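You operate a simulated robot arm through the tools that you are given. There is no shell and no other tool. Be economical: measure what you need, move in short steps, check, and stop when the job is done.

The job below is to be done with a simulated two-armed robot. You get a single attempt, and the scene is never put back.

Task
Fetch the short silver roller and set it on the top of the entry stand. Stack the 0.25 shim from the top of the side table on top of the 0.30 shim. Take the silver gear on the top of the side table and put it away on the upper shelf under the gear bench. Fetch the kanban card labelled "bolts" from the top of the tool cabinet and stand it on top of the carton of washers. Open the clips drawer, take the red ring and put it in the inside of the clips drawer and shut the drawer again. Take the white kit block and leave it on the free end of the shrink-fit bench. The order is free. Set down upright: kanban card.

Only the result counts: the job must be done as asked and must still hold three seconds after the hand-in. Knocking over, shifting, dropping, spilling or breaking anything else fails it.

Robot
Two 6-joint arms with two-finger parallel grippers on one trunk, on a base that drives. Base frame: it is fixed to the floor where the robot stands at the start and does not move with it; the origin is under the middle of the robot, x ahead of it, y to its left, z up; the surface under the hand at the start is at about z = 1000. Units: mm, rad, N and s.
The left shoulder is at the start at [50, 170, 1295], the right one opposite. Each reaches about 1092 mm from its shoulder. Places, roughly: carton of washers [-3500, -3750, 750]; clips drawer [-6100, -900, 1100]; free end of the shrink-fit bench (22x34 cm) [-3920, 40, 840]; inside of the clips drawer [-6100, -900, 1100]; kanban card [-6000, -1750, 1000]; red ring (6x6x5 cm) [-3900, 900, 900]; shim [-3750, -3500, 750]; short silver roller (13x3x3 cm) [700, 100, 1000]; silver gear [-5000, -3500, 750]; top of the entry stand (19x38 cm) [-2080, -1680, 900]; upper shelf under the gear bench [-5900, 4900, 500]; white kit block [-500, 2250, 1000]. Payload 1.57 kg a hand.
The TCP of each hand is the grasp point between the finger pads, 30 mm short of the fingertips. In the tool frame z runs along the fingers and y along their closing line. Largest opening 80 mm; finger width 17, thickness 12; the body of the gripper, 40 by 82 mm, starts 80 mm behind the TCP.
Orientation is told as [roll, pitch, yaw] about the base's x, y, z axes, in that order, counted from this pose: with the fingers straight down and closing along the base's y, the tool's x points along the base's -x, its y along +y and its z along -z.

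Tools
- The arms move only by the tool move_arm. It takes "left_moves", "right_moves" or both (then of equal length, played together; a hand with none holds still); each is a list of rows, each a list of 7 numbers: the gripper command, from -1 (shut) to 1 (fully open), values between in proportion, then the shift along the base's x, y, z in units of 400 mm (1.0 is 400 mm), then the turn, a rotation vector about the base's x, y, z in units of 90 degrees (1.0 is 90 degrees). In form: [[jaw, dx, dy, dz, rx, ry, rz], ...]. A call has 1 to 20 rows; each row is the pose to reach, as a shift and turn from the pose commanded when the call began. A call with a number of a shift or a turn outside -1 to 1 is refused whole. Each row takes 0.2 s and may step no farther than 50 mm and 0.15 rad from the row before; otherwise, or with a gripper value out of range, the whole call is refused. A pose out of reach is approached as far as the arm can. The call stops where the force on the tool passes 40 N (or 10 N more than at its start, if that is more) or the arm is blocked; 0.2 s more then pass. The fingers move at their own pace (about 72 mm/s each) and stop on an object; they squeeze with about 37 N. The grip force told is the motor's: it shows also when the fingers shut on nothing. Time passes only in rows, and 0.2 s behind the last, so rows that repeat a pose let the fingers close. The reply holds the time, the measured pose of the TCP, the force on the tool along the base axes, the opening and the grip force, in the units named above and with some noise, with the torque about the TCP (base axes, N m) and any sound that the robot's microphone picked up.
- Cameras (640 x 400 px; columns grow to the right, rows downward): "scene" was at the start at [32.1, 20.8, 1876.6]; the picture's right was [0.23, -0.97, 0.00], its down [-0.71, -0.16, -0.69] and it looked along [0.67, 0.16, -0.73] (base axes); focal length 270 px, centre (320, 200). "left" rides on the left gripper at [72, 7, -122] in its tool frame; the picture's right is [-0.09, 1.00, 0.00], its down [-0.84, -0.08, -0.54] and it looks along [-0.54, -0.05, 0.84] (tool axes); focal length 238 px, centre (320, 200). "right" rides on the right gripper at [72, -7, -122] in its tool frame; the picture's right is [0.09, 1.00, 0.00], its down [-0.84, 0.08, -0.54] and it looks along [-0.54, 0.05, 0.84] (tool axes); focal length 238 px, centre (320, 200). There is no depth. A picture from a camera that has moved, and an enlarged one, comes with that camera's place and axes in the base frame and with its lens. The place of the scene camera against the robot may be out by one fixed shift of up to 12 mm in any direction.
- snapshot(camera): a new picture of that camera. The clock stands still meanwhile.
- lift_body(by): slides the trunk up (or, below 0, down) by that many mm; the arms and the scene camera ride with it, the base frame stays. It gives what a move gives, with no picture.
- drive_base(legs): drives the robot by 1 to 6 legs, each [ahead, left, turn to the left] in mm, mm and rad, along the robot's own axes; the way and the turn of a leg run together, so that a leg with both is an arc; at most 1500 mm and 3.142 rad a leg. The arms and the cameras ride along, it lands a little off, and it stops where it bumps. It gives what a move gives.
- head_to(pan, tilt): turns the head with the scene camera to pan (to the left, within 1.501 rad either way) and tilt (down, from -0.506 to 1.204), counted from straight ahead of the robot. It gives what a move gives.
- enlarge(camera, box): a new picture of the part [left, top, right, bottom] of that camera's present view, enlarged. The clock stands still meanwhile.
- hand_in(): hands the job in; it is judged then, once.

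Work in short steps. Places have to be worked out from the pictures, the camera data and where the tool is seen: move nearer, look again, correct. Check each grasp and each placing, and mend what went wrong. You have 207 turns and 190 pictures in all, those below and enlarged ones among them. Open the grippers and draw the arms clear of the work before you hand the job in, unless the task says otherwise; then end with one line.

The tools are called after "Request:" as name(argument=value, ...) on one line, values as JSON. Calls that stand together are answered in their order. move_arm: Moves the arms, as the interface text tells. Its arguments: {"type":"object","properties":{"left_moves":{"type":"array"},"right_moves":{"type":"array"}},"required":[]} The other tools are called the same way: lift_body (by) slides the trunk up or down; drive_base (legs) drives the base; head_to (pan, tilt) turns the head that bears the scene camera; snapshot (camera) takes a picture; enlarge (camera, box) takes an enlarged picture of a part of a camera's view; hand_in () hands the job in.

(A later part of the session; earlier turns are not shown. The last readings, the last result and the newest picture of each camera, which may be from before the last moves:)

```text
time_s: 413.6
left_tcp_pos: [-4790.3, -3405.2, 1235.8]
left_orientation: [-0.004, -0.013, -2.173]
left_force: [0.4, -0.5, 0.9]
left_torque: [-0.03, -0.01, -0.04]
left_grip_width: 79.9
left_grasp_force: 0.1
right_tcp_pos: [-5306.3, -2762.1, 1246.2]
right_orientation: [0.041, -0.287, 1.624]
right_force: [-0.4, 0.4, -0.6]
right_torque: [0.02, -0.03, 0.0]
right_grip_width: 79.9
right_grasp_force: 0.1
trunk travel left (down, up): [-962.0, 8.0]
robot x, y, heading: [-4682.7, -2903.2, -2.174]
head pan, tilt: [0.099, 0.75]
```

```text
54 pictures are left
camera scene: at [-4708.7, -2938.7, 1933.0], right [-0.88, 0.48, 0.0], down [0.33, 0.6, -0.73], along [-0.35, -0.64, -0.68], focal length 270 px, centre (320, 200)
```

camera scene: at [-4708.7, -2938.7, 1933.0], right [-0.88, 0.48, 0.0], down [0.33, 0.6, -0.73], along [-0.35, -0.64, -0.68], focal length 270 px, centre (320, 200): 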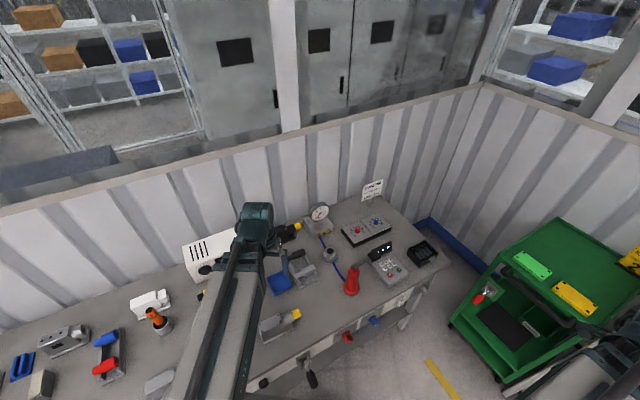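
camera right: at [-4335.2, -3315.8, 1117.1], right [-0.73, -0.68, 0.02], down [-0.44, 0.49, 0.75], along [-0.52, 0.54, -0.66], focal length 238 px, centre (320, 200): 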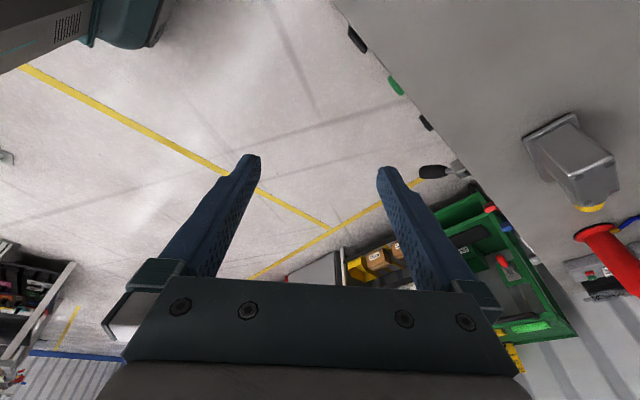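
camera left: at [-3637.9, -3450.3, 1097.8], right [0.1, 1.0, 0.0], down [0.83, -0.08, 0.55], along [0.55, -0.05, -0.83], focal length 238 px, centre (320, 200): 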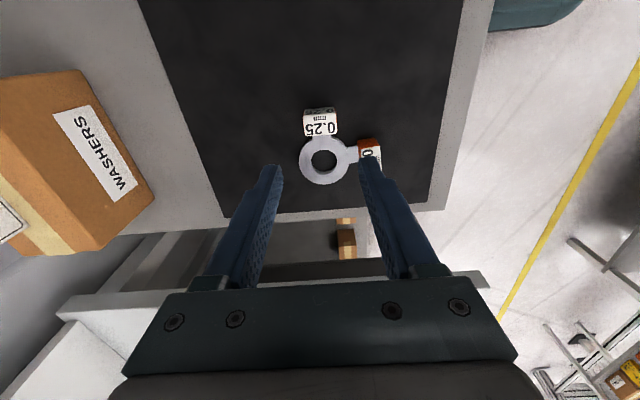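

Move the left hand toward the gear and look.

Request:
move_arm(left_moves=[[1, -0.1, -0.05, 0, 0, 0, 0], [1, -0.2, -0.1, 0, 0, 0, 0], [1, -0.3, -0.15, 0, 0, 0, 0], [1, -0.4, -0.2, 0, 0, 0, 0], [1, -0.5, -0.25, 0, 0, 0, 0], [1, -0.6, -0.3, 0, 0, 0, 0], [1, -0.68, -0.34, 0, 0, 0, 0], [1, -0.68, -0.34, 0, 0, 0, 0]])

Request:
lift_body(by=-120)

Request:
snapshot(camera="left")

```text
time_s: 415.4
left_tcp_pos: [-5063.6, -3540.6, 1236.6]
left_orientation: [-0.001, -0.01, -2.173]
left_force: [0.5, 0.4, 0.0]
left_torque: [0.03, 0.01, 0.01]
left_grip_width: 80.1
left_grasp_force: 0.1
right_tcp_pos: [-5305.0, -2762.6, 1246.6]
right_orientation: [0.04, -0.289, 1.623]
right_force: [-0.1, 0.0, 0.5]
right_torque: [0.01, 0.04, -0.01]
right_grip_width: 80.0
right_grasp_force: 0.1
trunk travel left (down, up): [-962.0, 8.0]
robot x, y, heading: [-4686.3, -2899.5, -2.17]
head pan, tilt: [0.099, 0.75]
```

```text
time_s: 416.9
left_tcp_pos: [-5061.3, -3540.7, 1115.3]
left_orientation: [-0.003, -0.012, -2.173]
left_force: [0.1, -0.9, -0.3]
left_torque: [-0.04, 0.01, 0.0]
left_grip_width: 80.1
left_grasp_force: 0.1
right_tcp_pos: [-5306.3, -2762.8, 1126.7]
right_orientation: [0.042, -0.287, 1.624]
right_force: [-0.7, 0.5, -0.6]
right_torque: [-0.03, 0.0, 0.01]
right_grip_width: 79.9
right_grasp_force: 0.0
trunk travel left (down, up): [-842.0, 128.0]
robot x, y, heading: [-4684.2, -2904.1, -2.174]
head pan, tilt: [0.099, 0.75]
```

```text
53 pictures are left
camera left: at [-5016.7, -3485.1, 1237.9], right [0.77, -0.64, 0.0], down [-0.53, -0.64, 0.55], along [-0.35, -0.42, -0.83], focal length 238 px, centre (320, 200)
```

left: 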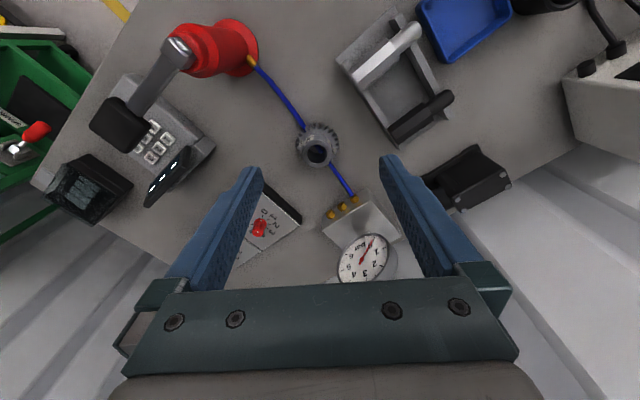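

Gear: disc about 80 mm across with a ~48 mm hub on top. I'll grip the hub above the disc. Move over [-5118, -3600] and lower.

Request:
move_arm(left_moves=[[1, -0.07, -0.075, 0, 0, 0, 0], [1, -0.142, -0.15, 0, 0, 0, 0], [1, -0.142, -0.15, 0, 0, 0, 0], [1, -0.142, -0.15, 0, 0, 0, 0]])

Request:
lift_body(by=-110)

Request:
snapshot(camera="left")

```text
time_s: 417.9
left_tcp_pos: [-5120.4, -3599.2, 1116.1]
left_orientation: [-0.003, -0.011, -2.174]
left_force: [-0.3, 0.2, 0.5]
left_torque: [0.02, 0.0, 0.03]
left_grip_width: 79.9
left_grasp_force: 0.0
right_tcp_pos: [-5305.7, -2762.4, 1124.9]
right_orientation: [0.043, -0.289, 1.624]
right_force: [-0.2, 0.1, -0.6]
right_torque: [0.0, -0.01, -0.03]
right_grip_width: 80.2
right_grasp_force: 0.0
trunk travel left (down, up): [-842.0, 128.0]
robot x, y, heading: [-4684.1, -2901.7, -2.167]
head pan, tilt: [0.099, 0.75]
```

```text
time_s: 419.3
left_tcp_pos: [-5119.4, -3598.8, 1006.5]
left_orientation: [-0.001, -0.012, -2.173]
left_force: [-1.0, -0.7, -0.3]
left_torque: [0.01, -0.01, -0.01]
left_grip_width: 80.0
left_grasp_force: 0.1
right_tcp_pos: [-5305.5, -2763.2, 1017.2]
right_orientation: [0.041, -0.288, 1.623]
right_force: [-0.1, 0.5, -0.1]
right_torque: [0.02, -0.02, 0.02]
right_grip_width: 80.0
right_grasp_force: 0.0
trunk travel left (down, up): [-732.0, 238.0]
robot x, y, heading: [-4685.7, -2900.6, -2.172]
head pan, tilt: [0.099, 0.75]
```

```text
52 pictures are left
camera left: at [-5073.6, -3543.7, 1127.9], right [0.77, -0.64, 0.0], down [-0.53, -0.64, 0.55], along [-0.35, -0.42, -0.83], focal length 238 px, centre (320, 200)
```

left: 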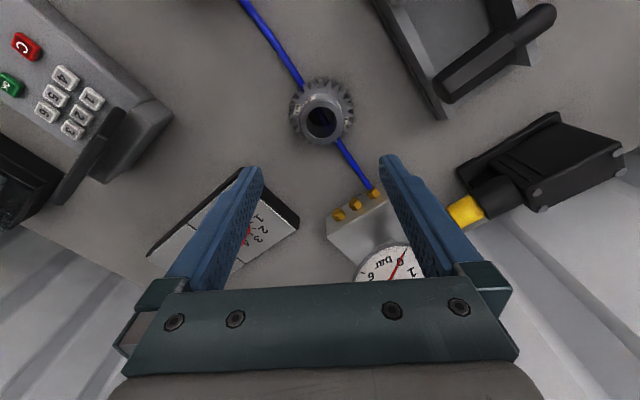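

Hub centre [-5120, -3600], top z about 862. Lower to TCP 890, then look and creep.

Request:
lift_body(by=-112)

Request:
snapshot(camera="left")

```text
time_s: 420.7
left_tcp_pos: [-5119.6, -3599.2, 893.7]
left_orientation: [-0.001, -0.01, -2.173]
left_force: [-0.5, 0.4, 0.3]
left_torque: [0.02, 0.0, 0.0]
left_grip_width: 80.0
left_grasp_force: 0.0
right_tcp_pos: [-5306.2, -2763.7, 903.5]
right_orientation: [0.043, -0.289, 1.624]
right_force: [0.4, 0.5, -0.5]
right_torque: [0.0, -0.01, 0.01]
right_grip_width: 79.9
right_grasp_force: 0.1
trunk travel left (down, up): [-620.0, 350.0]
robot x, y, heading: [-4685.5, -2899.8, -2.173]
head pan, tilt: [0.099, 0.75]
```

```text
51 pictures are left
camera left: at [-5073.6, -3543.7, 1015.9], right [0.77, -0.64, 0.0], down [-0.53, -0.64, 0.55], along [-0.35, -0.42, -0.83], focal length 238 px, centre (320, 200)
```

left: 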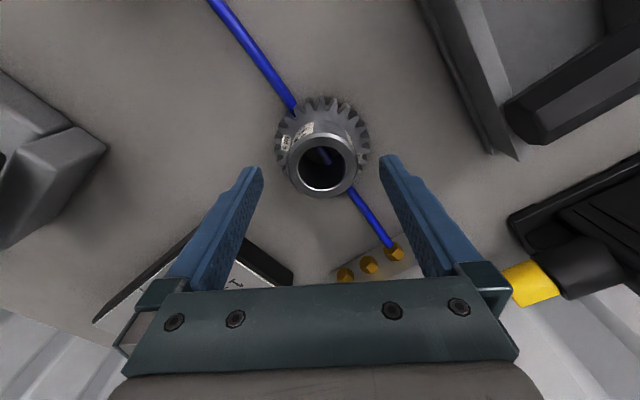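

Hub top at z about 869, disc about 827. Lower 24 mm (tips ~840), grip the hub and lift a little.

Request:
lift_body(by=-18)

Request:
lift_body(by=-6)

Request:
move_arm(left_moves=[[0.3, 0, 0, 0, 0, 0, 0], [-1, 0, 0, 0, 0, 0, 0], [-1, 0, 0, 0, 0, 0, 0], [-1, 0, 0, 0, 0, 0, 0], [-1, 0, 0, 0, 0, 0, 0], [-1, 0, 0, 0, 0, 0, 0]])

Request:
lift_body(by=15)

Request:
snapshot(camera="left")

```text
time_s: 421.4
left_tcp_pos: [-5120.3, -3599.5, 876.5]
left_orientation: [-0.002, -0.011, -2.173]
left_force: [0.9, 0.9, 0.0]
left_torque: [-0.04, -0.03, -0.01]
left_grip_width: 80.1
left_grasp_force: 0.0
right_tcp_pos: [-5305.5, -2762.4, 886.5]
right_orientation: [0.042, -0.29, 1.623]
right_force: [0.1, 0.3, 0.0]
right_torque: [0.03, -0.02, 0.0]
right_grip_width: 80.0
right_grasp_force: 0.1
trunk travel left (down, up): [-602.0, 368.0]
robot x, y, heading: [-4687.5, -2905.0, -2.171]
head pan, tilt: [0.099, 0.75]
```

```text
time_s: 421.9
left_tcp_pos: [-5121.0, -3599.5, 870.1]
left_orientation: [-0.001, -0.01, -2.173]
left_force: [0.7, 0.6, -0.4]
left_torque: [-0.02, -0.02, 0.01]
left_grip_width: 79.8
left_grasp_force: 0.1
right_tcp_pos: [-5306.3, -2762.0, 880.4]
right_orientation: [0.041, -0.288, 1.623]
right_force: [-0.5, 0.4, -0.1]
right_torque: [0.03, 0.0, -0.01]
right_grip_width: 80.0
right_grasp_force: 0.0
trunk travel left (down, up): [-596.0, 374.0]
robot x, y, heading: [-4685.7, -2903.9, -2.171]
head pan, tilt: [0.099, 0.75]
```

```text
time_s: 423.3
left_tcp_pos: [-5120.1, -3598.7, 870.2]
left_orientation: [-0.002, -0.01, -2.174]
left_force: [1.2, -0.9, 1.4]
left_torque: [-0.04, -0.18, -0.05]
left_grip_width: 49.0
left_grasp_force: 37.0
right_tcp_pos: [-5306.8, -2762.6, 880.2]
right_orientation: [0.042, -0.288, 1.624]
right_force: [-0.3, -0.9, -0.4]
right_torque: [-0.02, -0.01, 0.02]
right_grip_width: 80.1
right_grasp_force: 0.1
trunk travel left (down, up): [-596.0, 374.0]
robot x, y, heading: [-4684.3, -2901.1, -2.176]
head pan, tilt: [0.099, 0.75]
```

```text
time_s: 424.0
left_tcp_pos: [-5119.7, -3599.2, 885.6]
left_orientation: [-0.003, -0.011, -2.173]
left_force: [0.4, -0.2, -3.3]
left_torque: [-0.03, -0.02, -0.01]
left_grip_width: 48.9
left_grasp_force: 37.4
right_tcp_pos: [-5306.6, -2763.5, 895.0]
right_orientation: [0.041, -0.288, 1.624]
right_force: [0.8, -0.2, -0.1]
right_torque: [-0.01, -0.01, 0.03]
right_grip_width: 80.0
right_grasp_force: 0.1
trunk travel left (down, up): [-611.0, 359.0]
robot x, y, heading: [-4680.3, -2897.5, -2.168]
head pan, tilt: [0.099, 0.75]
```

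```text
50 pictures are left
camera left: at [-5074.0, -3543.9, 1006.6], right [0.77, -0.64, 0.0], down [-0.53, -0.64, 0.55], along [-0.35, -0.42, -0.84], focal length 238 px, centre (320, 200)
```

left: 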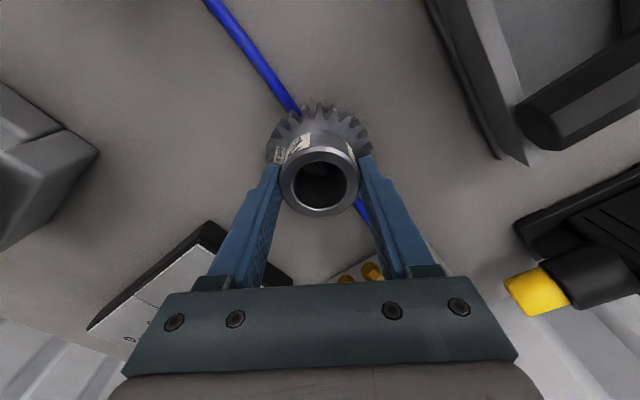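

Gear held (3.3 N; its bottom is 52 mm below the TCP). Raise fully, retract the arm, and turn clockwise to face north.

Request:
lift_body(by=350)

Request:
move_arm(left_moves=[[-1, 0.08, 0.08, 0, 0, 0, 0], [-1, 0.16, 0.165, 0, 0, 0, 0], [-1, 0.24, 0.25, 0, 0, 0, 0], [-1, 0.32, 0.33, 0, 0, 0, 0], [-1, 0.4, 0.415, 0, 0, 0, 0], [-1, 0.48, 0.5, 0, 0, 0, 0], [-1, 0.56, 0.58, 0, 0, 0, 0], [-1, 0.61, 0.63, 0, 0, 0, 0], [-1, 0.61, 0.63, 0, 0, 0, 0]])

Request:
drive_base(legs=[[-250, 0, 0], [0, 0, -1.27], [0, 0, -1.27]])

Request:
head_to(pan=0.1, tilt=0.3)

Request:
snapshot(camera="scene")

```text
time_s: 427.4
left_tcp_pos: [-5120.3, -3600.2, 1235.2]
left_orientation: [-0.001, -0.011, -2.174]
left_force: [0.1, -0.4, -3.8]
left_torque: [0.02, 0.03, -0.02]
left_grip_width: 48.8
left_grasp_force: 36.9
right_tcp_pos: [-5305.5, -2762.0, 1243.5]
right_orientation: [0.041, -0.288, 1.622]
right_force: [0.5, 0.2, -0.5]
right_torque: [0.03, -0.04, 0.0]
right_grip_width: 80.1
right_grasp_force: 0.2
trunk travel left (down, up): [-961.0, 9.0]
robot x, y, heading: [-4684.7, -2904.1, -2.168]
head pan, tilt: [0.099, 0.75]
```

```text
time_s: 429.4
left_tcp_pos: [-4876.4, -3348.1, 1235.9]
left_orientation: [-0.003, -0.01, -2.173]
left_force: [-0.3, -0.2, -3.7]
left_torque: [-0.03, 0.0, 0.0]
left_grip_width: 48.6
left_grasp_force: 37.2
right_tcp_pos: [-5305.8, -2761.8, 1244.4]
right_orientation: [0.043, -0.288, 1.623]
right_force: [0.0, 0.2, -0.1]
right_torque: [-0.03, 0.0, 0.01]
right_grip_width: 80.0
right_grasp_force: 0.1
trunk travel left (down, up): [-961.0, 9.0]
robot x, y, heading: [-4681.6, -2899.8, -2.165]
head pan, tilt: [0.099, 0.75]
```

```text
time_s: 437.5
left_tcp_pos: [-4642.9, -2220.8, 1236.1]
left_orientation: [-0.001, -0.01, 1.583]
left_force: [-0.3, 0.0, -3.8]
left_torque: [-0.04, 0.01, -0.01]
left_grip_width: 48.9
left_grasp_force: 37.1
right_tcp_pos: [-3955.0, -2450.6, 1245.4]
right_orientation: [0.041, -0.288, -0.904]
right_force: [0.1, 0.3, 0.6]
right_torque: [-0.05, -0.01, 0.01]
right_grip_width: 79.9
right_grasp_force: 0.2
trunk travel left (down, up): [-961.0, 9.0]
robot x, y, heading: [-4541.7, -2695.1, 1.583]
head pan, tilt: [0.099, 0.75]
```

```text
time_s: 438.4
left_tcp_pos: [-4642.9, -2221.0, 1235.9]
left_orientation: [-0.001, -0.01, 1.581]
left_force: [-0.7, 0.1, -3.5]
left_torque: [-0.04, -0.02, -0.02]
left_grip_width: 48.8
left_grasp_force: 36.7
right_tcp_pos: [-3955.0, -2450.1, 1244.9]
right_orientation: [0.041, -0.289, -0.905]
right_force: [-0.6, -0.1, -0.1]
right_torque: [-0.01, -0.01, 0.02]
right_grip_width: 80.1
right_grasp_force: 0.1
trunk travel left (down, up): [-961.0, 9.0]
robot x, y, heading: [-4540.8, -2693.1, 1.587]
head pan, tilt: [0.099, 0.3]
```

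```text
49 pictures are left
camera scene: at [-4558.3, -2638.0, 1972.3], right [0.99, 0.11, 0.0], down [0.03, -0.29, -0.95], along [-0.11, 0.95, -0.3], focal length 270 px, centre (320, 200)
```

scene: 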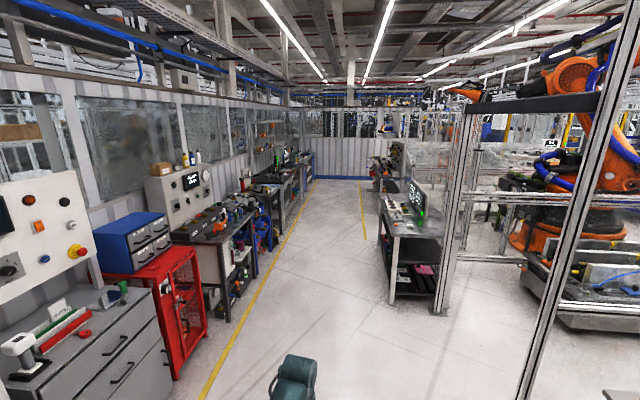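

The corridor is clear north. I shift to its middle (x about -4950) and drive about 5.7 m north in legs.

Request:
drive_base(legs=[[1300, 400, 0], [1450, 0, -0.01], [1450, 0, 0], [1450, 0, 0]])

Request:
head_to(pan=0.35, tilt=0.4)

Request:
snapshot(camera="scene")

```text
time_s: 465.4
left_tcp_pos: [-5274.9, 3365.6, 1235.4]
left_orientation: [-0.004, -0.011, 1.611]
left_force: [-0.9, 0.1, -2.6]
left_torque: [-0.03, -0.01, 0.05]
left_grip_width: 49.0
left_grasp_force: 37.0
right_tcp_pos: [-4579.8, 3155.0, 1244.7]
right_orientation: [0.04, -0.286, -0.877]
right_force: [0.7, -0.1, -0.4]
right_torque: [-0.03, 0.03, 0.01]
right_grip_width: 79.9
right_grasp_force: 0.1
trunk travel left (down, up): [-961.0, 9.0]
robot x, y, heading: [-5158.0, 2898.2, 1.611]
head pan, tilt: [0.099, 0.3]
```

```text
time_s: 466.2
left_tcp_pos: [-5274.8, 3364.2, 1235.9]
left_orientation: [-0.001, -0.01, 1.611]
left_force: [-0.3, 0.5, -2.8]
left_torque: [-0.03, 0.02, 0.0]
left_grip_width: 49.1
left_grasp_force: 37.2
right_tcp_pos: [-4580.2, 3155.3, 1245.4]
right_orientation: [0.041, -0.289, -0.876]
right_force: [0.6, -0.4, 0.1]
right_torque: [-0.02, 0.02, -0.02]
right_grip_width: 80.0
right_grasp_force: 0.0
trunk travel left (down, up): [-961.0, 9.0]
robot x, y, heading: [-5158.7, 2893.0, 1.616]
head pan, tilt: [0.351, 0.4]
```

```text
48 pictures are left
camera scene: at [-5199.6, 2943.1, 1963.1], right [0.92, 0.38, 0.0], down [0.15, -0.36, -0.92], along [-0.35, 0.85, -0.39], focal length 270 px, centre (320, 200)
```

scene: 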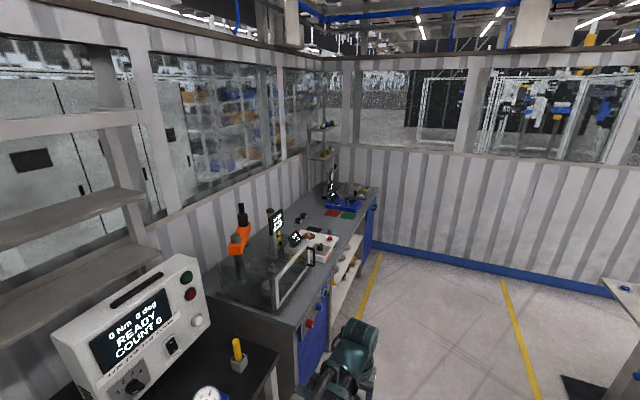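

The gear bench is the far one along the west wall, with open shelves at its north end. I move east a bit, north 2 m, and turn to face west.

Request:
drive_base(legs=[[300, -400, 0], [800, 0, 0], [900, 0, 0], [0, 0, 1.53]])

Request:
head_to(pan=0, tilt=0.65)

Request:
snapshot(camera="scene")

```text
time_s: 481.0
left_tcp_pos: [-5307.6, 4798.5, 1235.3]
left_orientation: [-0.002, -0.011, -3.14]
left_force: [-0.2, -0.7, -3.3]
left_torque: [0.0, 0.02, 0.0]
left_grip_width: 48.9
left_grasp_force: 37.3
right_tcp_pos: [-5072.7, 5483.2, 1244.5]
right_orientation: [0.043, -0.288, 0.655]
right_force: [-1.5, 1.3, -0.1]
right_torque: [-0.01, 0.02, -0.01]
right_grip_width: 80.0
right_grasp_force: 0.0
trunk travel left (down, up): [-961.0, 9.0]
robot x, y, heading: [-4836.1, 4898.5, -3.137]
head pan, tilt: [0.351, 0.4]
```

```text
time_s: 481.8
left_tcp_pos: [-5307.6, 4798.5, 1235.8]
left_orientation: [-0.001, -0.011, -3.138]
left_force: [0.0, 0.2, -3.4]
left_torque: [0.0, 0.0, 0.0]
left_grip_width: 48.8
left_grasp_force: 37.4
right_tcp_pos: [-5071.8, 5484.8, 1246.2]
right_orientation: [0.042, -0.288, 0.658]
right_force: [0.8, 0.2, -0.5]
right_torque: [0.03, 0.0, -0.01]
right_grip_width: 80.0
right_grasp_force: 0.0
trunk travel left (down, up): [-961.0, 9.0]
robot x, y, heading: [-4831.7, 4891.3, -3.139]
head pan, tilt: [0.0, 0.649]
```

```text
47 pictures are left
camera scene: at [-4886.8, 4897.0, 1940.6], right [0.0, 1.0, 0.0], down [0.6, 0.0, -0.8], along [-0.8, 0.0, -0.6], focal length 270 px, centre (320, 200)
```

scene: 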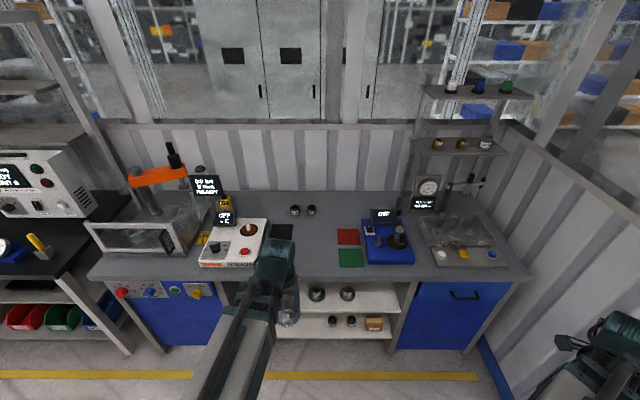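

Request:
enlarge(camera="scene", box=[240, 250, 432, 370])

```text
3.33 times, centred on (336, 310) of scene
camera zoom: at [-4886.8, 4897.0, 1940.6], right [0.0, 1.0, 0.0], down [0.6, 0.0, -0.8], along [-0.8, 0.0, -0.6], focal length 901 px, centre (267, -167)
```

zoom: 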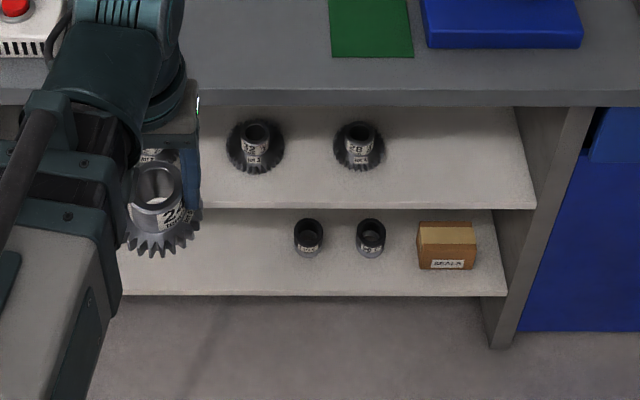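

The upper shelf has a free place on its right (y about 5225), but headroom under the bench is only ~290 mm, so the gear must go in with a horizontal hand. Plan: set the gear on the free bench top near the front edge, regrip its hub horizontally, then put it on the shelf. First survey the bench top with the hand camera.

Request:
move_arm(left_moves=[[-1, -0.1, 0.03, 0, 0, 0, 0], [-1, -0.2, 0.06, 0, 0, 0, 0], [-1, -0.3, 0.09, 0, 0, 0, 0], [-1, -0.4, 0.12, 0, 0, 0, 0], [-1, -0.5, 0.15, 0, 0, 0, 0], [-1, -0.6, 0.18, 0, 0, 0, 0], [-1, -0.7, 0.21, 0, 0, 0, 0], [-1, -0.8, 0.24, 0, 0, 0, 0], [-1, -0.85, 0.255, 0, 0, 0, 0], [-1, -0.85, 0.255, 0, 0, 0, 0]])

Request:
snapshot(camera="left")

```text
time_s: 484.0
left_tcp_pos: [-5649.0, 4899.4, 1235.6]
left_orientation: [-0.001, -0.01, -3.139]
left_force: [0.2, -0.5, -2.9]
left_torque: [-0.03, 0.0, -0.04]
left_grip_width: 48.9
left_grasp_force: 36.9
right_tcp_pos: [-5071.7, 5482.8, 1244.6]
right_orientation: [0.043, -0.288, 0.656]
right_force: [-0.4, 0.2, -0.3]
right_torque: [0.04, 0.02, -0.03]
right_grip_width: 80.0
right_grasp_force: 0.1
trunk travel left (down, up): [-961.0, 9.0]
robot x, y, heading: [-4833.5, 4897.1, -3.138]
head pan, tilt: [0.0, 0.649]
```

```text
45 pictures are left
camera left: at [-5576.1, 4891.5, 1356.6], right [-0.09, -1.0, 0.0], down [-0.83, 0.07, 0.55], along [-0.55, 0.05, -0.83], focal length 238 px, centre (320, 200)
```

left: 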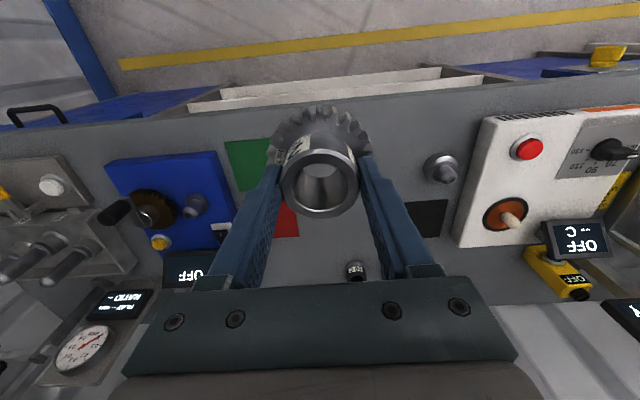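

Two-view fit: bench top z about 930, front edge x about -5656; free area at y 4720–5000. Move the gear to [-5712, 4870] and lower.

Request:
move_arm(left_moves=[[-1, -0.08, -0.04, 0, 0, 0, 0], [-1, -0.1575, -0.0725, 0, 0, 0, 0], [-1, -0.1575, -0.0725, 0, 0, 0, 0]])

Request:
lift_body(by=-200)

Request:
snapshot(camera="left")

```text
time_s: 484.8
left_tcp_pos: [-5709.1, 4869.8, 1235.2]
left_orientation: [-0.002, -0.009, -3.14]
left_force: [0.4, 0.0, -2.0]
left_torque: [0.03, -0.01, -0.03]
left_grip_width: 49.0
left_grasp_force: 37.4
right_tcp_pos: [-5072.2, 5483.8, 1244.0]
right_orientation: [0.041, -0.288, 0.657]
right_force: [0.0, -0.2, -0.4]
right_torque: [0.01, -0.01, 0.01]
right_grip_width: 79.9
right_grasp_force: 0.0
trunk travel left (down, up): [-961.0, 9.0]
robot x, y, heading: [-4833.3, 4892.6, -3.138]
head pan, tilt: [0.0, 0.649]
```

```text
time_s: 487.0
left_tcp_pos: [-5709.5, 4870.5, 1036.1]
left_orientation: [-0.002, -0.008, -3.139]
left_force: [0.2, -0.4, -2.9]
left_torque: [0.01, -0.01, -0.01]
left_grip_width: 48.7
left_grasp_force: 37.1
right_tcp_pos: [-5071.5, 5484.5, 1045.1]
right_orientation: [0.042, -0.288, 0.657]
right_force: [0.1, 0.0, 1.2]
right_torque: [0.0, -0.01, 0.03]
right_grip_width: 80.2
right_grasp_force: 0.1
trunk travel left (down, up): [-761.0, 209.0]
robot x, y, heading: [-4834.9, 4891.6, -3.14]
head pan, tilt: [0.0, 0.649]
```

```text
44 pictures are left
camera left: at [-5637.0, 4863.7, 1156.7], right [-0.09, -1.0, 0.0], down [-0.83, 0.07, 0.55], along [-0.55, 0.05, -0.83], focal length 238 px, centre (320, 200)
```

left: 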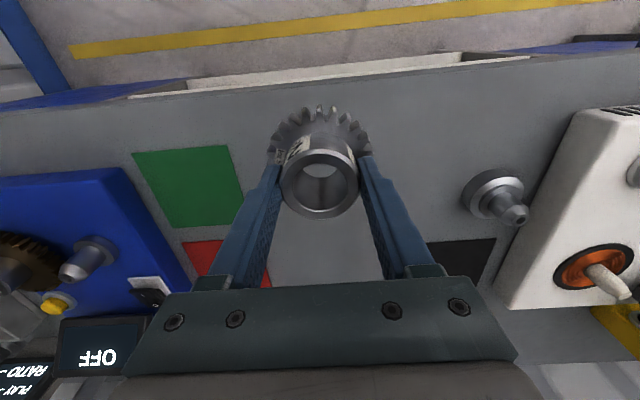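

Front edge is nearer than I'd like; move 20 mm further in, then lower in steps until contact.

Request:
move_arm(left_moves=[[-1, -0.05, 0, 0, 0, 0, 0], [-1, -0.05, 0, 0, 0, 0, 0]])

Request:
lift_body(by=-45)

Request:
lift_body(by=-30)

Request:
enlarge(camera="left", box=[200, 60, 440, 240])

```text
time_s: 487.6
left_tcp_pos: [-5728.8, 4871.6, 1035.3]
left_orientation: [-0.003, -0.011, -3.139]
left_force: [0.7, 0.4, -2.5]
left_torque: [-0.03, 0.01, 0.0]
left_grip_width: 48.8
left_grasp_force: 37.5
right_tcp_pos: [-5071.8, 5484.2, 1044.4]
right_orientation: [0.044, -0.288, 0.655]
right_force: [-0.6, -0.3, -0.5]
right_torque: [0.01, -0.02, -0.03]
right_grip_width: 80.2
right_grasp_force: 0.3
trunk travel left (down, up): [-761.0, 209.0]
robot x, y, heading: [-4834.5, 4893.9, -3.14]
head pan, tilt: [0.0, 0.649]
```

```text
time_s: 488.4
left_tcp_pos: [-5729.1, 4870.8, 990.6]
left_orientation: [-0.001, -0.01, -3.141]
left_force: [-0.6, 0.1, -2.6]
left_torque: [-0.01, 0.0, 0.03]
left_grip_width: 48.9
left_grasp_force: 36.8
right_tcp_pos: [-5071.4, 5484.7, 999.9]
right_orientation: [0.04, -0.288, 0.656]
right_force: [0.5, 0.0, -0.7]
right_torque: [0.02, -0.02, 0.02]
right_grip_width: 79.9
right_grasp_force: 0.0
trunk travel left (down, up): [-716.0, 254.0]
robot x, y, heading: [-4831.4, 4893.3, -3.139]
head pan, tilt: [0.0, 0.649]
```

```text
time_s: 489.2
left_tcp_pos: [-5729.0, 4872.1, 960.2]
left_orientation: [-0.003, -0.01, -3.14]
left_force: [-0.1, 0.4, -2.4]
left_torque: [-0.02, -0.01, 0.01]
left_grip_width: 48.9
left_grasp_force: 36.8
right_tcp_pos: [-5072.0, 5484.9, 971.0]
right_orientation: [0.044, -0.289, 0.657]
right_force: [-0.2, 0.1, 0.1]
right_torque: [-0.01, 0.01, -0.03]
right_grip_width: 80.0
right_grasp_force: 0.0
trunk travel left (down, up): [-686.0, 284.0]
robot x, y, heading: [-4832.2, 4898.4, -3.137]
head pan, tilt: [0.0, 0.649]
```

```text
2.22 times, centred on (320, 150) of left
camera zoom: at [-5656.8, 4863.9, 1081.7], right [-0.09, -1.0, 0.0], down [-0.83, 0.07, 0.55], along [-0.55, 0.05, -0.83], focal length 530 px, centre (320, 311)
```

zoom: 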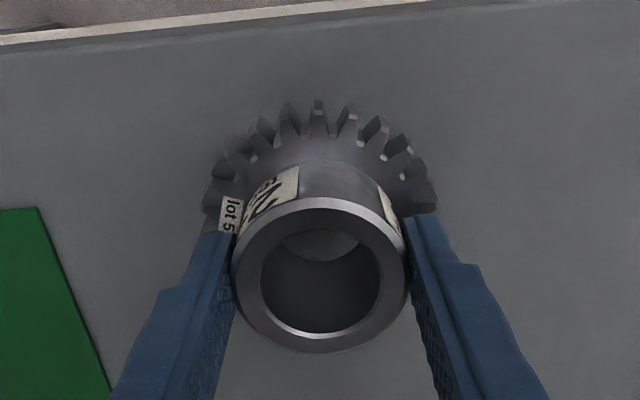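

Still no contact. Continue in 20 mm steps.

Request:
lift_body(by=-20)

Request:
lift_body(by=-20)

Request:
lift_body(by=-15)

Request:
lift_body(by=-10)

Request:
snapshot(camera="left")

```text
time_s: 489.9
left_tcp_pos: [-5729.7, 4871.8, 940.3]
left_orientation: [-0.001, -0.01, -3.138]
left_force: [0.9, -0.7, -3.3]
left_torque: [-0.01, 0.03, 0.04]
left_grip_width: 49.0
left_grasp_force: 36.9
right_tcp_pos: [-5073.4, 5483.8, 950.4]
right_orientation: [0.041, -0.288, 0.657]
right_force: [-0.2, -0.3, 0.3]
right_torque: [0.0, 0.0, 0.01]
right_grip_width: 79.7
right_grasp_force: 0.1
trunk travel left (down, up): [-666.0, 304.0]
robot x, y, heading: [-4839.0, 4894.7, -3.137]
head pan, tilt: [0.0, 0.649]
```

```text
time_s: 490.4
left_tcp_pos: [-5728.4, 4871.6, 926.0]
left_orientation: [-0.002, -0.017, -3.139]
left_force: [0.8, 0.2, 37.0]
left_torque: [-0.04, -0.59, 0.04]
left_grip_width: 49.1
left_grasp_force: 36.8
right_tcp_pos: [-5069.9, 5484.6, 933.2]
right_orientation: [0.044, -0.286, 0.657]
right_force: [-0.4, -0.6, 1.2]
right_torque: [0.01, 0.01, 0.01]
right_grip_width: 79.9
right_grasp_force: 0.1
trunk travel left (down, up): [-648.0, 322.0]
robot x, y, heading: [-4833.2, 4895.9, -3.138]
head pan, tilt: [0.0, 0.649]
stopped: the force on the tool passed its limit at 127 N (the readings are from after the stop); the commanded pose is now the measured one
```

```text
time_s: 490.7
left_tcp_pos: [-5728.8, 4872.4, 926.2]
left_orientation: [-0.003, -0.018, -3.137]
left_force: [1.2, 0.3, 40.8]
left_torque: [-0.06, -0.44, 0.02]
left_grip_width: 49.1
left_grasp_force: 36.6
right_tcp_pos: [-5070.3, 5484.3, 934.7]
right_orientation: [0.045, -0.286, 0.659]
right_force: [0.3, -0.1, -1.1]
right_torque: [0.03, -0.01, -0.01]
right_grip_width: 79.7
right_grasp_force: 0.1
trunk travel left (down, up): [-648.0, 322.0]
robot x, y, heading: [-4832.6, 4895.5, -3.143]
head pan, tilt: [0.0, 0.649]
stopped: the force on the tool passed its limit at 64 N (the readings are from after the stop); the commanded pose is now the measured one
```

```text
time_s: 491.0
left_tcp_pos: [-5727.9, 4872.2, 926.4]
left_orientation: [-0.002, -0.02, -3.138]
left_force: [0.7, 0.5, 44.0]
left_torque: [-0.02, -0.49, 0.0]
left_grip_width: 49.1
left_grasp_force: 36.4
right_tcp_pos: [-5069.7, 5484.0, 932.6]
right_orientation: [0.046, -0.287, 0.658]
right_force: [0.4, 0.9, -0.2]
right_torque: [-0.03, 0.01, -0.02]
right_grip_width: 79.8
right_grasp_force: 0.1
trunk travel left (down, up): [-648.0, 322.0]
robot x, y, heading: [-4836.3, 4890.7, -3.141]
head pan, tilt: [0.0, 0.649]
stopped: the force on the tool passed its limit at 63 N (the readings are from after the stop); the commanded pose is now the measured one
```

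```text
42 pictures are left
camera left: at [-5655.1, 4864.1, 1046.7], right [-0.09, -1.0, 0.0], down [-0.83, 0.07, 0.56], along [-0.55, 0.05, -0.83], focal length 238 px, centre (320, 200)
```

left: 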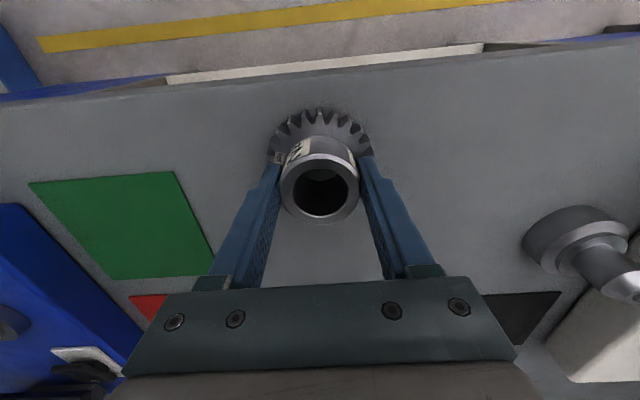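

The gear stands on the bench (surface about z 875). Relieve, release, rise and retract.

Request:
lift_body(by=6)

Request:
move_arm(left_moves=[[0.4, 0, 0, 0, 0, 0, 0], [1, 0, 0, 0, 0, 0, 0], [1, 0, 0, 0, 0, 0, 0], [1, 0, 0, 0, 0, 0, 0]])

Request:
lift_body(by=100)

Request:
snapshot(camera="left")

```text
time_s: 491.6
left_tcp_pos: [-5731.8, 4872.3, 927.8]
left_orientation: [-0.003, -0.014, -3.137]
left_force: [0.8, -0.2, -3.2]
left_torque: [0.03, 0.02, -0.03]
left_grip_width: 49.0
left_grasp_force: 36.8
right_tcp_pos: [-5072.2, 5485.3, 937.8]
right_orientation: [0.042, -0.287, 0.658]
right_force: [0.6, 0.4, 0.2]
right_torque: [-0.01, 0.02, -0.02]
right_grip_width: 80.0
right_grasp_force: 0.0
trunk travel left (down, up): [-654.0, 316.0]
robot x, y, heading: [-4835.6, 4897.1, -3.144]
head pan, tilt: [0.0, 0.649]
```

```text
time_s: 492.6
left_tcp_pos: [-5731.4, 4871.2, 927.8]
left_orientation: [-0.001, -0.014, -3.138]
left_force: [-0.3, 0.5, 0.8]
left_torque: [0.01, 0.0, 0.03]
left_grip_width: 80.1
left_grasp_force: 0.2
right_tcp_pos: [-5072.8, 5484.9, 938.3]
right_orientation: [0.041, -0.288, 0.659]
right_force: [0.0, -0.6, 0.6]
right_torque: [-0.03, -0.01, 0.0]
right_grip_width: 80.3
right_grasp_force: 0.1
trunk travel left (down, up): [-654.0, 316.0]
robot x, y, heading: [-4832.1, 4896.1, -3.138]
head pan, tilt: [0.0, 0.649]
```

```text
time_s: 493.9
left_tcp_pos: [-5731.0, 4872.3, 1028.6]
left_orientation: [-0.001, -0.013, -3.139]
left_force: [-0.2, -0.4, -0.2]
left_torque: [0.02, -0.01, 0.02]
left_grip_width: 80.1
left_grasp_force: 0.0
right_tcp_pos: [-5072.6, 5483.4, 1038.0]
right_orientation: [0.041, -0.288, 0.658]
right_force: [-0.3, 0.7, -0.2]
right_torque: [0.0, 0.0, -0.03]
right_grip_width: 80.0
right_grasp_force: 0.1
trunk travel left (down, up): [-754.0, 216.0]
robot x, y, heading: [-4834.3, 4891.8, -3.135]
head pan, tilt: [0.0, 0.649]
```

```text
41 pictures are left
camera left: at [-5658.9, 4864.0, 1149.2], right [-0.09, -1.0, 0.0], down [-0.83, 0.07, 0.55], along [-0.55, 0.05, -0.83], focal length 238 px, centre (320, 200)
```

left: 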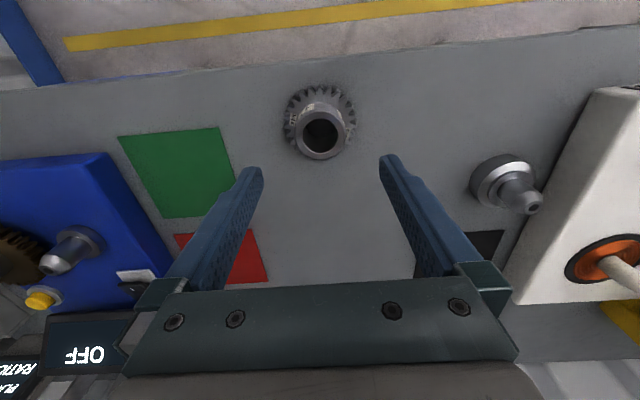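

The gear stands well on the bench at [-5733, 4871]. Retract 300 mm and pitch the hand to horizontal.

Request:
move_arm(left_moves=[[1, 0.11, 0, 0, 0, 0, 0], [1, 0.22, 0, 0, 0, 0, 0], [1, 0.33, 0, 0, 0, 0, 0], [1, 0.44, 0, 0, 0, 0, 0], [1, 0.55, 0, 0, 0, 0, 0], [1, 0.66, 0, 0, 0, 0, 0], [1, 0.75, 0, 0, 0, 0, 0]])

Request:
move_arm(left_moves=[[1, -0.078, 0, 0.005, 0, 0.0909, 0], [1, -0.154, 0, 0.022, 0, 0.1818, 0], [1, -0.227, 0, 0.049, 0, 0.2727, 0], [1, -0.296, 0, 0.087, 0, 0.3636, 0], [1, -0.359, 0, 0.134, 0, 0.4545, 0], [1, -0.414, 0, 0.189, 0, 0.5454, 0], [1, -0.46, 0, 0.252, 0, 0.6363, 0], [1, -0.498, 0, 0.32, 0, 0.7272, 0], [1, -0.525, 0, 0.393, 0, 0.8181, 0], [1, -0.542, 0, 0.469, 0, 0.909, 0], [1, -0.5475, 0, 0.5475, 0, 1.0, 0], [1, -0.5475, 0, 0.5475, 0, 1.0, 0]])

Request:
snapshot(camera="left")

```text
time_s: 495.5
left_tcp_pos: [-5431.8, 4870.6, 1027.7]
left_orientation: [-0.002, -0.015, -3.138]
left_force: [-0.1, 0.3, 0.1]
left_torque: [0.01, 0.0, 0.01]
left_grip_width: 79.5
left_grasp_force: 0.0
right_tcp_pos: [-5072.3, 5484.6, 1038.7]
right_orientation: [0.044, -0.287, 0.658]
right_force: [-0.4, 0.3, -0.5]
right_torque: [-0.02, 0.02, -0.01]
right_grip_width: 80.1
right_grasp_force: 0.0
trunk travel left (down, up): [-754.0, 216.0]
robot x, y, heading: [-4833.8, 4897.0, -3.138]
head pan, tilt: [0.0, 0.649]
```

```text
time_s: 498.1
left_tcp_pos: [-5648.9, 4871.4, 1250.7]
left_orientation: [-2.91, -1.559, -0.233]
left_force: [0.7, 0.6, 0.1]
left_torque: [0.01, 0.01, -0.01]
left_grip_width: 80.2
left_grasp_force: 0.0
left hand out of reach, approached as far as the arm can: row 5, 7, 8, 9, 10, 11, 12
right_tcp_pos: [-5071.8, 5485.4, 1037.6]
right_orientation: [0.042, -0.289, 0.658]
right_force: [0.1, 0.3, -0.4]
right_torque: [-0.01, 0.02, 0.01]
right_grip_width: 80.1
right_grasp_force: 0.1
trunk travel left (down, up): [-754.0, 216.0]
robot x, y, heading: [-4834.5, 4894.1, -3.138]
head pan, tilt: [0.0, 0.649]
```

```text
40 pictures are left
camera left: at [-5528.8, 4864.1, 1177.7], right [0.0, -1.0, 0.09], down [0.55, 0.07, 0.83], along [-0.83, 0.05, 0.55], focal length 238 px, centre (320, 200)
```

left: 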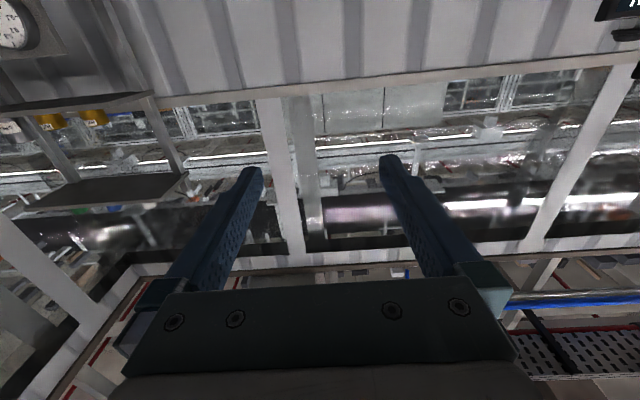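

The hand is horizontal at y 4871, matching the gear. Retract 30 mm, lower to z about 911, and check.

Request:
move_arm(left_moves=[[1, 0.075, 0, 0, 0, 0, 0], [1, 0.075, 0, 0, 0, 0, 0]])

Request:
lift_body(by=-338)

Request:
snapshot(camera="left")

Request:
enlarge(camera="scene", box=[220, 160, 412, 280])

```text
time_s: 498.7
left_tcp_pos: [-5619.9, 4872.8, 1251.7]
left_orientation: [-2.97, -1.557, -0.171]
left_force: [0.0, 0.0, 0.3]
left_torque: [0.0, 0.04, -0.01]
left_grip_width: 80.2
left_grasp_force: 0.0
right_tcp_pos: [-5072.2, 5484.0, 1038.1]
right_orientation: [0.042, -0.29, 0.659]
right_force: [0.6, 0.5, 0.5]
right_torque: [0.01, -0.01, -0.02]
right_grip_width: 80.0
right_grasp_force: 0.0
trunk travel left (down, up): [-754.0, 216.0]
robot x, y, heading: [-4831.8, 4894.9, -3.137]
head pan, tilt: [0.0, 0.649]
```

```text
time_s: 502.0
left_tcp_pos: [-5618.8, 4871.5, 913.4]
left_orientation: [-2.962, -1.558, -0.179]
left_force: [0.3, 0.9, -0.5]
left_torque: [0.01, 0.02, 0.04]
left_grip_width: 80.1
left_grasp_force: 0.1
right_tcp_pos: [-5072.7, 5483.8, 699.4]
right_orientation: [0.042, -0.289, 0.658]
right_force: [-0.7, 0.8, -0.3]
right_torque: [0.01, -0.02, 0.01]
right_grip_width: 80.3
right_grasp_force: 0.0
trunk travel left (down, up): [-416.0, 554.0]
robot x, y, heading: [-4835.4, 4897.7, -3.138]
head pan, tilt: [0.0, 0.649]
```

```text
39 pictures are left
camera left: at [-5499.1, 4864.3, 839.9], right [0.0, -1.0, 0.09], down [0.55, 0.07, 0.83], along [-0.83, 0.05, 0.55], focal length 238 px, centre (320, 200)
```

left: 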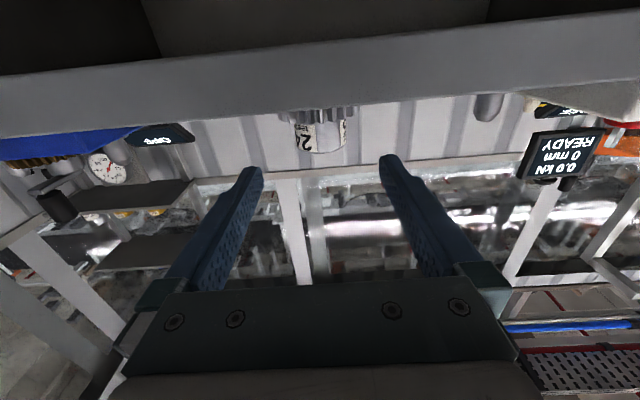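

```text
3.33 times, centred on (316, 220) of scene
camera zoom: at [-4886.7, 4897.1, 1395.5], right [0.0, 1.0, 0.0], down [0.6, 0.0, -0.8], along [-0.8, 0.0, -0.6], focal length 901 px, centre (333, 133)
```

zoom: 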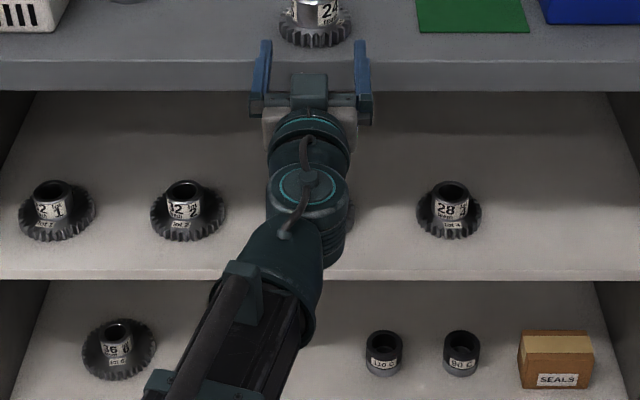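

The gear sits centred ahead of the open fingers. Advance 112 mm so the hub is between the pads.

Request:
move_arm(left_moves=[[1, -0.08, 0, 0, 0, 0, 0], [1, -0.16, 0, 0, 0, 0, 0], [1, -0.22, 0, 0, 0, 0, 0], [1, -0.28, 0, 0, 0, 0, 0], [1, -0.28, 0, 0, 0, 0, 0]])

Request:
enlarge(camera="scene", box=[260, 150, 388, 230])

Request:
snapshot(camera="left")

```text
time_s: 503.2
left_tcp_pos: [-5733.2, 4873.1, 913.9]
left_orientation: [-2.957, -1.557, -0.187]
left_force: [0.2, -0.1, -0.7]
left_torque: [-0.01, 0.02, 0.0]
left_grip_width: 80.2
left_grasp_force: 0.1
right_tcp_pos: [-5072.1, 5483.8, 698.9]
right_orientation: [0.042, -0.289, 0.657]
right_force: [-0.3, -0.1, -0.3]
right_torque: [-0.01, 0.02, -0.02]
right_grip_width: 80.0
right_grasp_force: 0.1
trunk travel left (down, up): [-416.0, 554.0]
robot x, y, heading: [-4831.5, 4898.3, -3.14]
head pan, tilt: [0.0, 0.649]
```

```text
5.00 times, centred on (324, 190) of scene
camera zoom: at [-4886.9, 4897.1, 1395.4], right [0.0, 1.0, 0.0], down [0.6, 0.0, -0.8], along [-0.8, 0.0, -0.6], focal length 1352 px, centre (300, 250)
```

zoom: 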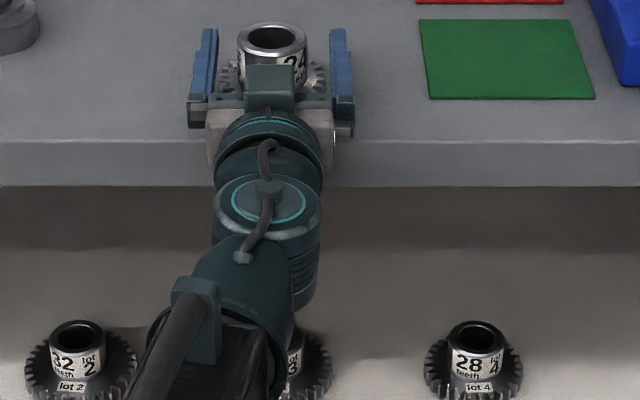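

```text
36 pictures are left
camera left: at [-5611.2, 4865.0, 839.9], right [0.0, -1.0, 0.09], down [0.55, 0.07, 0.83], along [-0.83, 0.05, 0.55], focal length 238 px, centre (320, 200)
```

left: 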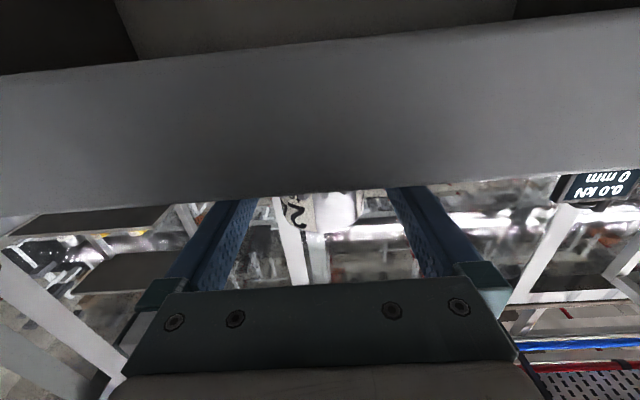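

The hub is centred between the fingers. Close and lift 15 mm.

Request:
move_arm(left_moves=[[0.4, 0, 0, 0, 0, 0, 0], [-1, 0, 0, 0, 0, 0, 0], [-1, 0, 0, 0, 0, 0, 0], [-1, 0, 0, 0, 0, 0, 0], [-1, 0, 0, 0, 0, 0, 0], [-1, 0, 0, 0, 0, 0, 0]])

Request:
lift_body(by=15)

Request:
enlarge(camera="scene", box=[260, 150, 388, 230])

```text
time_s: 504.6
left_tcp_pos: [-5732.6, 4870.5, 913.4]
left_orientation: [-2.983, -1.555, -0.16]
left_force: [-1.6, -1.4, 1.9]
left_torque: [-0.1, 0.0, -0.01]
left_grip_width: 48.8
left_grasp_force: 37.2
right_tcp_pos: [-5072.0, 5484.7, 698.2]
right_orientation: [0.041, -0.288, 0.658]
right_force: [-0.1, 0.2, -0.8]
right_torque: [0.01, 0.04, 0.0]
right_grip_width: 80.0
right_grasp_force: 0.1
trunk travel left (down, up): [-416.0, 554.0]
robot x, y, heading: [-4835.6, 4893.3, -3.139]
head pan, tilt: [0.0, 0.649]
```

```text
time_s: 505.2
left_tcp_pos: [-5730.2, 4871.9, 928.6]
left_orientation: [-2.962, -1.555, -0.179]
left_force: [0.2, -0.8, -2.5]
left_torque: [0.01, -0.05, -0.02]
left_grip_width: 49.0
left_grasp_force: 36.8
right_tcp_pos: [-5072.1, 5485.3, 712.7]
right_orientation: [0.042, -0.287, 0.658]
right_force: [-0.1, -0.2, -0.8]
right_torque: [0.01, 0.0, 0.01]
right_grip_width: 80.0
right_grasp_force: 0.1
trunk travel left (down, up): [-431.0, 539.0]
robot x, y, heading: [-4834.9, 4893.6, -3.139]
head pan, tilt: [0.0, 0.649]
```

```text
5.00 times, centred on (324, 190) of scene
camera zoom: at [-4887.2, 4897.2, 1410.4], right [0.0, 1.0, 0.0], down [0.6, 0.0, -0.8], along [-0.8, 0.0, -0.6], focal length 1352 px, centre (300, 250)
```

zoom: 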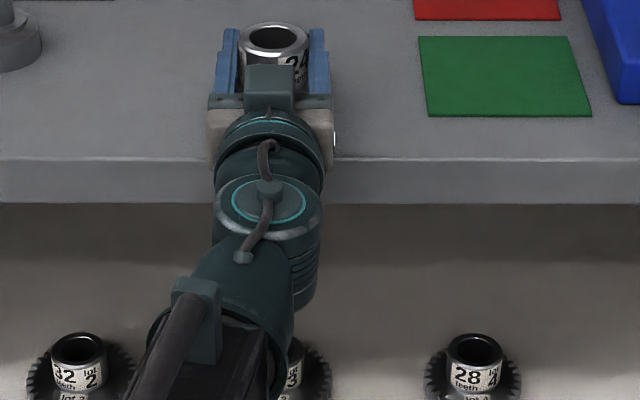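

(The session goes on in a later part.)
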